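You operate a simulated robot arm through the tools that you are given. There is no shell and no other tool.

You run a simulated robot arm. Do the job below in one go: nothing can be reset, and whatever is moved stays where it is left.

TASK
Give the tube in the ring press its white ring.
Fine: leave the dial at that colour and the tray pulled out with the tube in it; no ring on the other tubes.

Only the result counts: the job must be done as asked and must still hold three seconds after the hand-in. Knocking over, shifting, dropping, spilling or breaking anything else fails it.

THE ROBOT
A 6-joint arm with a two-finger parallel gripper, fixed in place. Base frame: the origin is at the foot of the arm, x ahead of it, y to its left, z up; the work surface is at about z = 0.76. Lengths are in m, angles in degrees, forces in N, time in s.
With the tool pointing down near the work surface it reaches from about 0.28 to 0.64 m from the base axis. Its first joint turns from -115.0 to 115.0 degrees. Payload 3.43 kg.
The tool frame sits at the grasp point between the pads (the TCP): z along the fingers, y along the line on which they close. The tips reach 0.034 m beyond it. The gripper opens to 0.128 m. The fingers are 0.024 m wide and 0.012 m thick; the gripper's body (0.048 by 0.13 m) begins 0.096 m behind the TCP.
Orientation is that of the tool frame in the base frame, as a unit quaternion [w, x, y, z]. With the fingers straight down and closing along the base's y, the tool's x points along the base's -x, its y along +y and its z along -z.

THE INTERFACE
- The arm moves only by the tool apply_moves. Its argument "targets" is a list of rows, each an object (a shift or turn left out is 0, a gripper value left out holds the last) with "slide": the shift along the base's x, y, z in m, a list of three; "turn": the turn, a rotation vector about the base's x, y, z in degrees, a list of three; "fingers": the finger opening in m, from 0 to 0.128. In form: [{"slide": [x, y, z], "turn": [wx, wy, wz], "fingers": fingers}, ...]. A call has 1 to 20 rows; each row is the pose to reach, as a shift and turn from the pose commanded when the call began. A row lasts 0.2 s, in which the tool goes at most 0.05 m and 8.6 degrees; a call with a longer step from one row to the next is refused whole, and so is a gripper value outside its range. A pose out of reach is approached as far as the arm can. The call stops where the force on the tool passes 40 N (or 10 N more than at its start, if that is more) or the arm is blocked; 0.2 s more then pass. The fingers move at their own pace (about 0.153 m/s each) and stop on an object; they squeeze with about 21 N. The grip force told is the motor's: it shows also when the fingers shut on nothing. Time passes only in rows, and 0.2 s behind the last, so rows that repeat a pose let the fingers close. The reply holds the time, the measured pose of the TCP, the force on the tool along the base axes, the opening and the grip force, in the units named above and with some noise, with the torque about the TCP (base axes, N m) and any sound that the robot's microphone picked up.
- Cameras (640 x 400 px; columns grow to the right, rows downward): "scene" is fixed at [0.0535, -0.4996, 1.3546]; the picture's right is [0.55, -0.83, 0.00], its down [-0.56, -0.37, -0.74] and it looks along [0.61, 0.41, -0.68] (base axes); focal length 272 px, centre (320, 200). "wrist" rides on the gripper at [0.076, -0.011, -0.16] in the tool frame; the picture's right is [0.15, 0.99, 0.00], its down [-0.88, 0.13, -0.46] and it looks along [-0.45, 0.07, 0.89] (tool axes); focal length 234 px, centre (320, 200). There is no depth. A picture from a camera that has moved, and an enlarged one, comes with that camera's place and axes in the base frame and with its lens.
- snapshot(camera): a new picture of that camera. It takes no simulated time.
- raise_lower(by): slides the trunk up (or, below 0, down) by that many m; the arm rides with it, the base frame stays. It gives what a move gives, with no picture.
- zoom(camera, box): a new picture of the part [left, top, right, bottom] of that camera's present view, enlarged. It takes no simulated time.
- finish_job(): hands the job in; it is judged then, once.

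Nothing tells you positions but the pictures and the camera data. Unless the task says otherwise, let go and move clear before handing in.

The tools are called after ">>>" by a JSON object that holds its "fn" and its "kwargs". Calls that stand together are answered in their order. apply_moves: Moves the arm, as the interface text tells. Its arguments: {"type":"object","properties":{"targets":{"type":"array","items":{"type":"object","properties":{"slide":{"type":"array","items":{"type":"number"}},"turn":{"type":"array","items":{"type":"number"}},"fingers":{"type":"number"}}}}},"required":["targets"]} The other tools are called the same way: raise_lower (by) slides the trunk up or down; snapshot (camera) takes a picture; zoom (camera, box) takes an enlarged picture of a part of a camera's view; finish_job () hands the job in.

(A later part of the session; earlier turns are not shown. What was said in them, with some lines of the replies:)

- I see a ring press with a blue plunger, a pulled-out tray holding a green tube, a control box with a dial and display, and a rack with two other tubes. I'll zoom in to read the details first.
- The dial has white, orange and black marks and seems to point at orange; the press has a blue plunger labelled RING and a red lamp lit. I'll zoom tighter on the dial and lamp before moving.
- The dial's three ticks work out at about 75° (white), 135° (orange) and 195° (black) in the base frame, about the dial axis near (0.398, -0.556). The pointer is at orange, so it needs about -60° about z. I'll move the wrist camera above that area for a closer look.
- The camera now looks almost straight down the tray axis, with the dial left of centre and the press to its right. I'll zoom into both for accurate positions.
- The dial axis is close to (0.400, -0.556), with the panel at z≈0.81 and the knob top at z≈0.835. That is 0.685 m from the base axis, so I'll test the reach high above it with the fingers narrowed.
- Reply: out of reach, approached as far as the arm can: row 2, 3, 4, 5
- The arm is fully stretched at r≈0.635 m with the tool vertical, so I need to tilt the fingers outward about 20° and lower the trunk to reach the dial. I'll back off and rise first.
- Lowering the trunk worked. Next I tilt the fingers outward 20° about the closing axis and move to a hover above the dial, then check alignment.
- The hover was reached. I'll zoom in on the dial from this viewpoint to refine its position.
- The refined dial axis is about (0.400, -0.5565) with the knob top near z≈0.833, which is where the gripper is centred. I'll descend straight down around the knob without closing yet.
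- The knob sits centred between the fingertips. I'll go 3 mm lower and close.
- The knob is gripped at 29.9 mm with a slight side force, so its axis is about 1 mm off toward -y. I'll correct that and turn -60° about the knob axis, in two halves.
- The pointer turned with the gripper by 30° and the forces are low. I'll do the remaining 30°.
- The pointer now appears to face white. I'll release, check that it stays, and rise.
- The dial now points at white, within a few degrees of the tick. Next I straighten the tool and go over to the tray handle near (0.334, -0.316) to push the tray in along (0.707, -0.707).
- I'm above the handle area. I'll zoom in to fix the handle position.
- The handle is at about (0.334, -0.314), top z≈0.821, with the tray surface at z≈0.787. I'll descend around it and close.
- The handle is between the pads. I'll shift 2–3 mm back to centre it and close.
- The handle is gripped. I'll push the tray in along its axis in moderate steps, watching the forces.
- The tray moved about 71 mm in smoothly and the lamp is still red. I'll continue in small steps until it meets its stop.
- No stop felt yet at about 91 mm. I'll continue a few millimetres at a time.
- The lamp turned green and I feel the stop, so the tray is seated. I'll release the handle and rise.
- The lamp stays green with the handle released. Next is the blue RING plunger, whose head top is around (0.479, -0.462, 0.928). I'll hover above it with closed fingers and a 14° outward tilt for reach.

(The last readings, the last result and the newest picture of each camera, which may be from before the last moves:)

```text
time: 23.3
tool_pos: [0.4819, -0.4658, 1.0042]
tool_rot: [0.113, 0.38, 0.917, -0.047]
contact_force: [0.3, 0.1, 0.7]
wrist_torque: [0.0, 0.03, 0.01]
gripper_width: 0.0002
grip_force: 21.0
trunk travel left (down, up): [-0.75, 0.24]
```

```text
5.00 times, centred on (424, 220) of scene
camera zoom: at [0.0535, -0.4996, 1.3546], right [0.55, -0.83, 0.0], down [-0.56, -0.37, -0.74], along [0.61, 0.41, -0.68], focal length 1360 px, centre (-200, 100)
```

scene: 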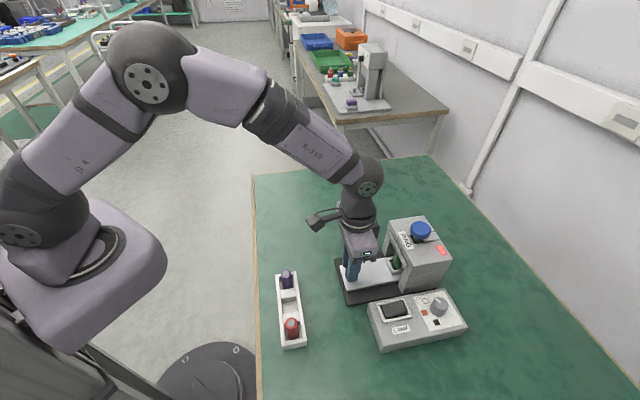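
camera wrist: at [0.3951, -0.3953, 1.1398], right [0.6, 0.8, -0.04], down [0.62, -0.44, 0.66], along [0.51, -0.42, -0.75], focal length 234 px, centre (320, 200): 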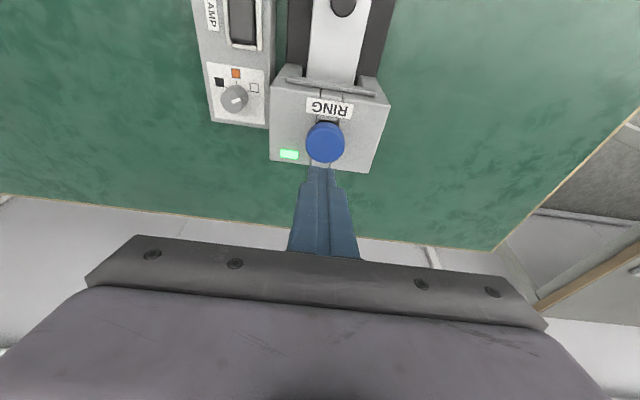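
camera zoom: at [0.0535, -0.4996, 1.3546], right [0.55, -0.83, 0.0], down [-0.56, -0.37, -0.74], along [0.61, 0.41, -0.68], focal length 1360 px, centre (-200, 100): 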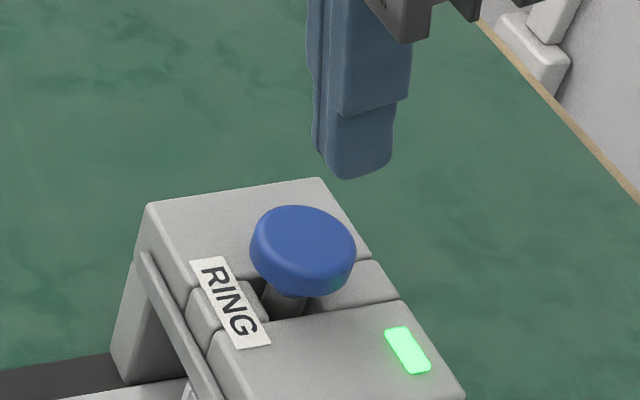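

The fingertips are centred over the blue head, about 4 cm above it. I'll go down gently until contact.

>>> {"fn": "apply_moves", "kwargs": {"targets": [{"slide": [0, 0, -0.02]}, {"slide": [0, 0, -0.032]}, {"slide": [0, 0, -0.036]}, {"slide": [0, 0, -0.04]}, {"slide": [0, 0, -0.044]}, {"slide": [0, 0, -0.048]}]}}

>>> {"fn": "zoom", "kwargs": {"camera": "scene", "box": [360, 180, 488, 260]}}

```text
time: 24.7
tool_pos: [0.4816, -0.4642, 0.9569]
tool_rot: [0.113, 0.381, 0.916, -0.047]
contact_force: [1.0, -0.1, 0.5]
wrist_torque: [-0.02, -0.02, -0.01]
gripper_width: 0.0002
grip_force: 21.0
trunk travel left (down, up): [-0.75, 0.24]
```

```text
5.00 times, centred on (424, 220) of scene
camera zoom: at [0.0535, -0.4996, 1.3546], right [0.55, -0.83, 0.0], down [-0.56, -0.37, -0.74], along [0.61, 0.41, -0.68], focal length 1360 px, centre (-200, 100)
```

zoom: 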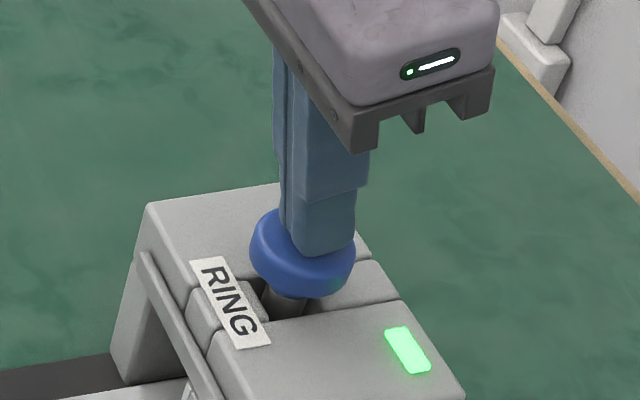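

There's no contact yet and the tip is just above the head. I'll continue down in 3 mm steps.

>>> {"fn": "apply_moves", "kwargs": {"targets": [{"slide": [0, 0, -0.003]}, {"slide": [0, 0, -0.006]}, {"slide": [0, 0, -0.009]}, {"slide": [0, 0, -0.012]}, {"slide": [0, 0, -0.015]}, {"slide": [0, 0, -0.018]}]}}

>>> {"fn": "zoom", "kwargs": {"camera": "scene", "box": [360, 180, 488, 260]}}

```text
time: 26.1
tool_pos: [0.4813, -0.4638, 0.943]
tool_rot: [0.117, 0.381, 0.916, -0.049]
contact_force: [1.8, -1.3, 17.9]
wrist_torque: [0.05, -0.06, -0.05]
gripper_width: 0.0
grip_force: 21.1
trunk travel left (down, up): [-0.75, 0.24]
```

```text
5.00 times, centred on (424, 220) of scene
camera zoom: at [0.0535, -0.4996, 1.3546], right [0.55, -0.83, 0.0], down [-0.56, -0.37, -0.74], along [0.61, 0.41, -0.68], focal length 1360 px, centre (-200, 100)
```

zoom: 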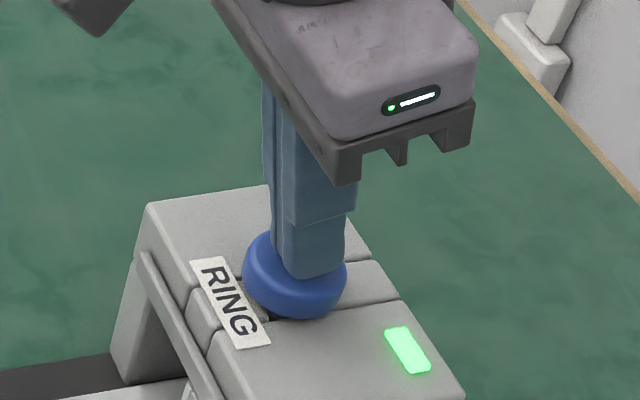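

The plunger is moving down under about 18 N. I'll keep pressing to the end of travel.

>>> {"fn": "apply_moves", "kwargs": {"targets": [{"slide": [0, 0, -0.003]}, {"slide": [0, 0, -0.006]}, {"slide": [0, 0, -0.009]}, {"slide": [0, 0, -0.012]}]}}

>>> {"fn": "zoom", "kwargs": {"camera": "scene", "box": [360, 180, 488, 260]}}

```text
time: 26.9
tool_pos: [0.484, -0.4661, 0.9431]
tool_rot: [0.124, 0.381, 0.915, -0.052]
contact_force: [-3.2, 4.5, 15.0]
wrist_torque: [0.22, 0.17, -0.01]
gripper_width: 0.0
grip_force: 20.8
trunk travel left (down, up): [-0.75, 0.24]
stopped in row 3: the force on the tool passed its limit at 41 N (the readings are from after the stop); the commanded pose is now the measured one
```

```text
5.00 times, centred on (424, 220) of scene
camera zoom: at [0.0535, -0.4996, 1.3546], right [0.55, -0.83, 0.0], down [-0.56, -0.37, -0.74], along [0.61, 0.41, -0.68], focal length 1360 px, centre (-200, 100)
```

zoom: 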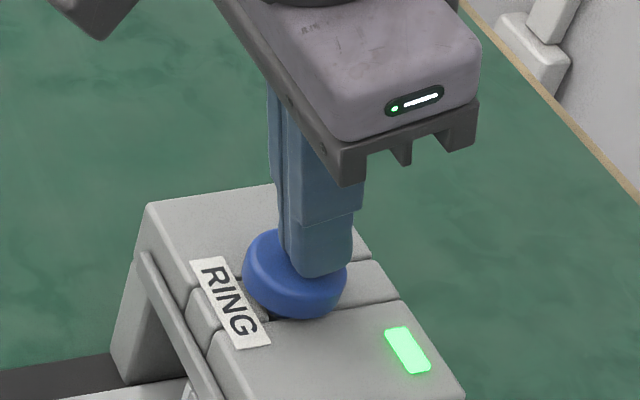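

The plunger bottomed out (force rose past 40 N with no more travel). I'll lift off and check the plunger and lamp.

>>> {"fn": "apply_moves", "kwargs": {"targets": [{"slide": [0, 0, 0.005]}, {"slide": [0, 0, 0.02]}, {"slide": [0, 0, 0.05]}, {"slide": [-0.02, 0.02, 0.07]}]}}

>>> {"fn": "zoom", "kwargs": {"camera": "scene", "box": [360, 180, 488, 260]}}

>>> {"fn": "snapshot", "kwargs": {"camera": "wrist"}}

>>> {"fn": "zoom", "kwargs": {"camera": "wrist", "box": [200, 20, 400, 170]}}

```text
time: 27.9
tool_pos: [0.4621, -0.4449, 1.0091]
tool_rot: [0.12, 0.381, 0.915, -0.05]
contact_force: [0.0, -0.5, -0.5]
wrist_torque: [-0.03, -0.04, 0.02]
gripper_width: 0.0
grip_force: 20.9
trunk travel left (down, up): [-0.75, 0.24]
```

```text
5.00 times, centred on (424, 220) of scene
camera zoom: at [0.0535, -0.4996, 1.3546], right [0.55, -0.83, 0.0], down [-0.56, -0.37, -0.74], along [0.61, 0.41, -0.68], focal length 1360 px, centre (-200, 100)
```

zoom: 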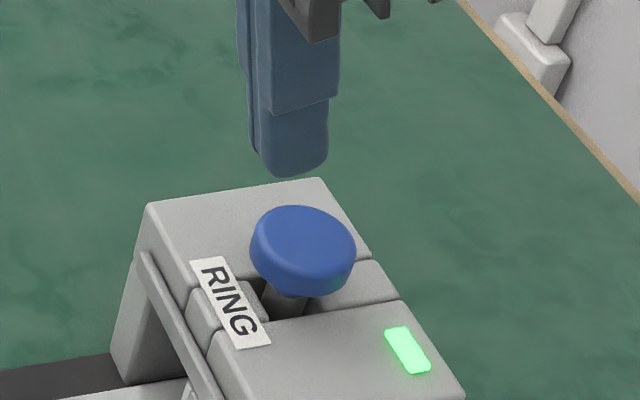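

```text
taken
camera wrist: at [0.3731, -0.3729, 1.1442], right [0.6, 0.8, -0.04], down [0.61, -0.43, 0.67], along [0.52, -0.43, -0.74], focal length 234 px, centre (320, 200)
```

wrist: 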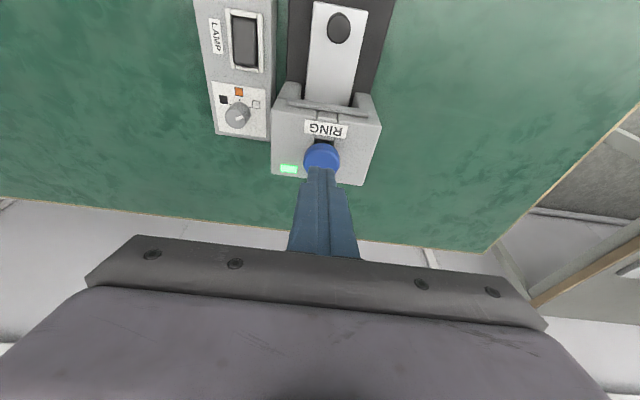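

```text
2.67 times, centred on (300, 95) of wrist
camera zoom: at [0.3731, -0.3729, 1.1442], right [0.6, 0.8, -0.04], down [0.61, -0.43, 0.67], along [0.52, -0.43, -0.74], focal length 624 px, centre (373, 480)
```

zoom: 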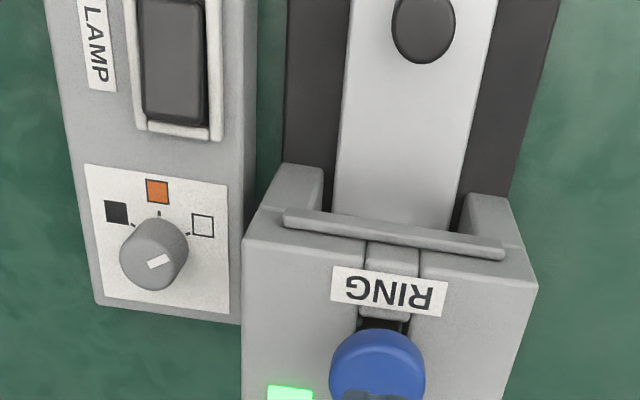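

The plunger sprang back up and the lamp is still green. I'll check the tube by pulling the tray out, so I straighten the tool and return above the handle at about (0.402, -0.381).

>>> {"fn": "apply_moves", "kwargs": {"targets": [{"slide": [-0.015, 0.016, 0.01], "turn": [2.64, 2.64, 0]}, {"slide": [-0.03, 0.032, 0.01], "turn": [5.28, 5.28, 0]}, {"slide": [-0.045, 0.048, 0.0], "turn": [7.92, 7.92, 0], "fingers": 0.05}, {"slide": [-0.06, 0.0635, -0.01], "turn": [10.56, 10.56, 0], "fingers": 0.05}]}}

>>> {"fn": "snapshot", "kwargs": {"camera": "wrist"}}

>>> {"fn": "zoom", "kwargs": {"camera": "wrist", "box": [260, 100, 380, 175]}}

```text
time: 28.9
tool_pos: [0.4037, -0.3831, 0.9999]
tool_rot: [0.0, 0.384, 0.923, -0.001]
contact_force: [-0.2, 0.3, -0.2]
wrist_torque: [-0.02, 0.05, -0.02]
gripper_width: 0.0499
grip_force: 0.1
trunk travel left (down, up): [-0.75, 0.24]
```

```text
taken
camera wrist: at [0.342, -0.3377, 1.1587], right [0.6, 0.8, 0.0], down [0.71, -0.53, 0.46], along [0.36, -0.27, -0.89], focal length 234 px, centre (320, 200)
```

wrist: 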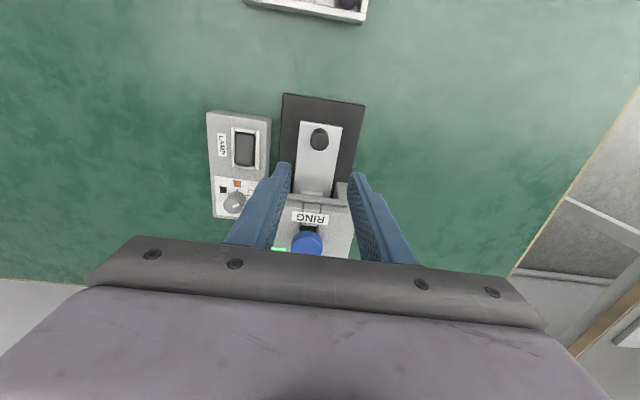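

```text
5.33 times, centred on (320, 138) of wrist
camera zoom: at [0.342, -0.3377, 1.1587], right [0.6, 0.8, 0.0], down [0.71, -0.53, 0.46], along [0.36, -0.27, -0.89], focal length 1249 px, centre (320, 533)
```

zoom: 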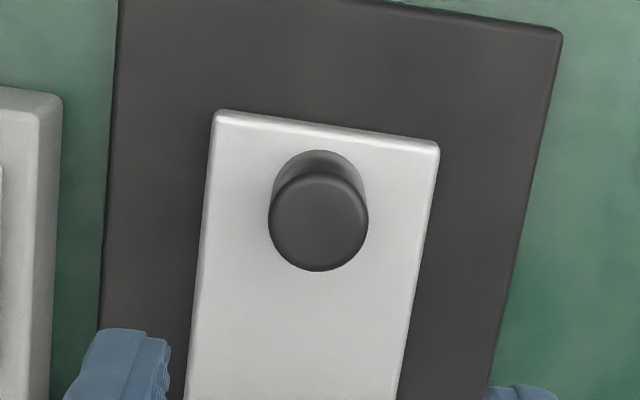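

The handle is right below the gripper. I'll descend, grip it and pull the tray back out.

>>> {"fn": "apply_moves", "kwargs": {"targets": [{"slide": [0, 0.0005, -0.045]}, {"slide": [0, 0.0005, -0.09]}, {"slide": [0, 0.0005, -0.13]}, {"slide": [0, 0.0005, -0.16]}, {"slide": [0, 0.0005, -0.172]}, {"slide": [0, 0.0005, -0.172], "fingers": 0.035}, {"slide": [0, 0.0005, -0.172], "fingers": 0.018}, {"slide": [0, 0.0005, -0.172], "fingers": 0.018}, {"slide": [0, 0.0005, -0.172], "fingers": 0.018}]}}

```text
time: 30.9
tool_pos: [0.4042, -0.3823, 0.8268]
tool_rot: [0.0, 0.385, 0.923, 0.0]
contact_force: [-5.7, -3.8, -4.7]
wrist_torque: [-0.11, -0.61, -0.1]
gripper_width: 0.0274
grip_force: 44.7
trunk travel left (down, up): [-0.75, 0.24]
```

Gripped. I'll pull the tray back to its original pulled-out position.

>>> {"fn": "apply_moves", "kwargs": {"targets": [{"slide": [-0.005, 0.005, 0]}, {"slide": [-0.015, 0.015, 0]}, {"slide": [-0.025, 0.025, 0]}, {"slide": [-0.035, 0.035, 0]}, {"slide": [-0.045, 0.045, 0]}, {"slide": [-0.055, 0.055, 0]}, {"slide": [-0.065, 0.065, 0]}, {"slide": [-0.07, 0.07, 0]}]}}

>>> {"fn": "zoom", "kwargs": {"camera": "scene", "box": [300, 210, 444, 310]}}

>>> {"fn": "zoom", "kwargs": {"camera": "scene", "box": [345, 245, 393, 285]}}

```text
time: 32.7
tool_pos: [0.3338, -0.3128, 0.8275]
tool_rot: [-0.001, 0.384, 0.923, 0.0]
contact_force: [-3.0, -4.5, -9.9]
wrist_torque: [0.06, -0.61, 0.0]
gripper_width: 0.0273
grip_force: 45.1
trunk travel left (down, up): [-0.75, 0.24]
```

```text
4.00 times, centred on (372, 260) of scene
camera zoom: at [0.0535, -0.4996, 1.3546], right [0.55, -0.83, 0.0], down [-0.56, -0.37, -0.74], along [0.61, 0.41, -0.68], focal length 1088 px, centre (112, -40)
```

zoom: 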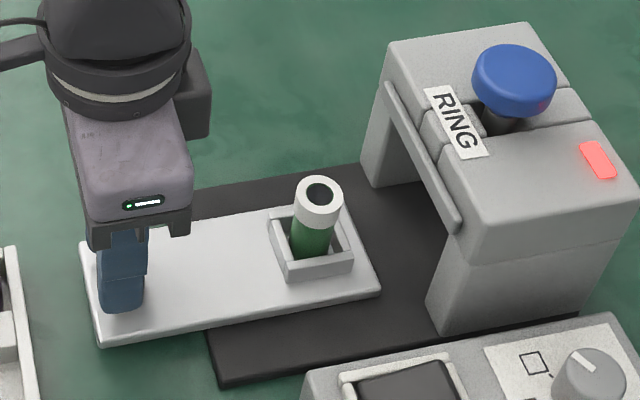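

```text
10.00 times, centred on (369, 265) of scene
camera zoom: at [0.0535, -0.4996, 1.3546], right [0.55, -0.83, 0.0], down [-0.56, -0.37, -0.74], along [0.61, 0.41, -0.68], focal length 2719 px, centre (-170, -450)
```

zoom: 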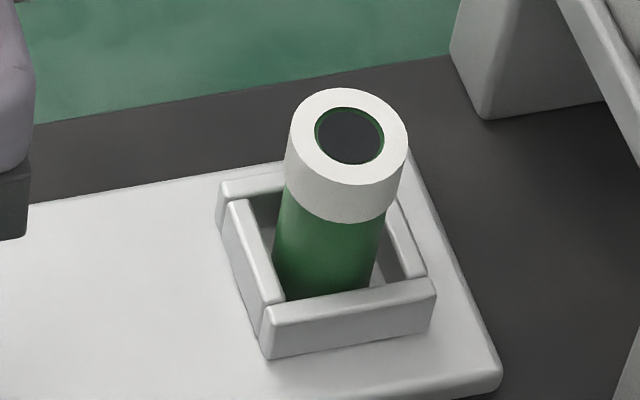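

The green tube now wears a white ring and the tray is pulled out. I'll release the handle, rise clear and do a final check.

>>> {"fn": "apply_moves", "kwargs": {"targets": [{"slide": [0, 0, 0], "fingers": 0.04}, {"slide": [0, 0, 0], "fingers": 0.05}, {"slide": [0, 0, 0], "fingers": 0.05}, {"slide": [0, 0, 0.03], "fingers": 0.05}, {"slide": [0, 0, 0.07], "fingers": 0.05}, {"slide": [0, 0, 0.115], "fingers": 0.05}, {"slide": [0, 0, 0.16], "fingers": 0.05}, {"slide": [0, 0, 0.2], "fingers": 0.05}]}}

>>> {"fn": "snapshot", "kwargs": {"camera": "scene"}}

>>> {"fn": "zoom", "kwargs": {"camera": "scene", "box": [260, 200, 484, 350]}}

>>> {"fn": "snapshot", "kwargs": {"camera": "wrist"}}

```text
time: 34.5
tool_pos: [0.3329, -0.3113, 1.0272]
tool_rot: [0.0, 0.383, 0.924, -0.001]
contact_force: [-0.4, 0.1, 0.4]
wrist_torque: [0.0, 0.0, -0.01]
gripper_width: 0.0501
grip_force: 0.0
trunk travel left (down, up): [-0.75, 0.24]
```

```text
taken
```

scene: 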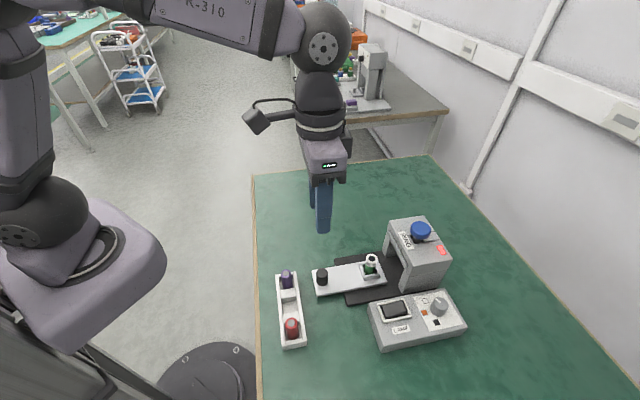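

```text
2.67 times, centred on (372, 275) of scene
camera zoom: at [0.0535, -0.4996, 1.3546], right [0.55, -0.83, 0.0], down [-0.56, -0.37, -0.74], along [0.61, 0.41, -0.68], focal length 725 px, centre (181, 0)
```

zoom: 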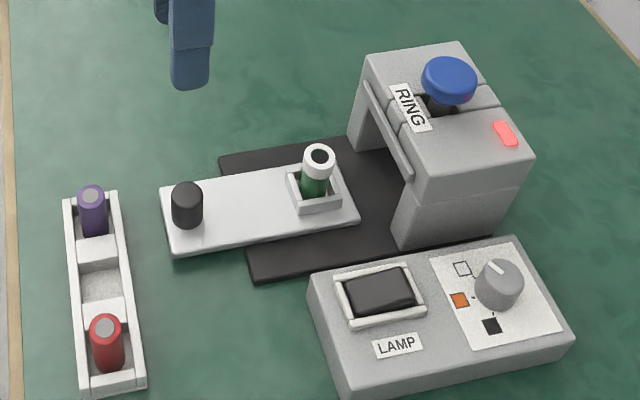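

```text
taken
camera wrist: at [0.2709, -0.2671, 1.1873], right [0.6, 0.8, 0.0], down [0.71, -0.53, 0.46], along [0.36, -0.27, -0.89], focal length 234 px, centre (320, 200)
```

wrist: 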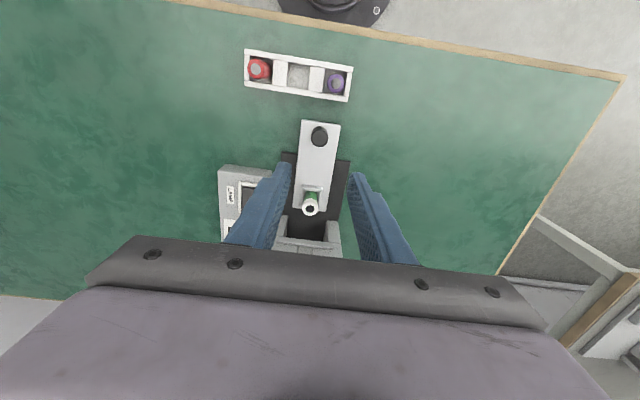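

The green tube stands in the pulled-out tray with its white ring on. The dial is on white, the other tubes and rack are untouched, and the gripper is clear, so I'm handing in.

>>> {"fn": "finish_job", "kwargs": {}}

```text
The job is handed in.
```

The green tube in the ring press now has its white ring, seen in the camera after I pulled the tray back out, and I've handed the job in.

- **Dial:** turned from orange to white and left there.
- **Tray:** pushed in until the press lamp turned green. I pressed the blue plunger once to the end of its travel, then pulled the tray back out with the tube still in it.
- **Other items:** the red and purple tubes have no rings and stayed where they were. I didn't touch the LAMP switch.

The gripper let go and moved clear before the hand-in. I left the trunk 0.10 m lower than at the start.
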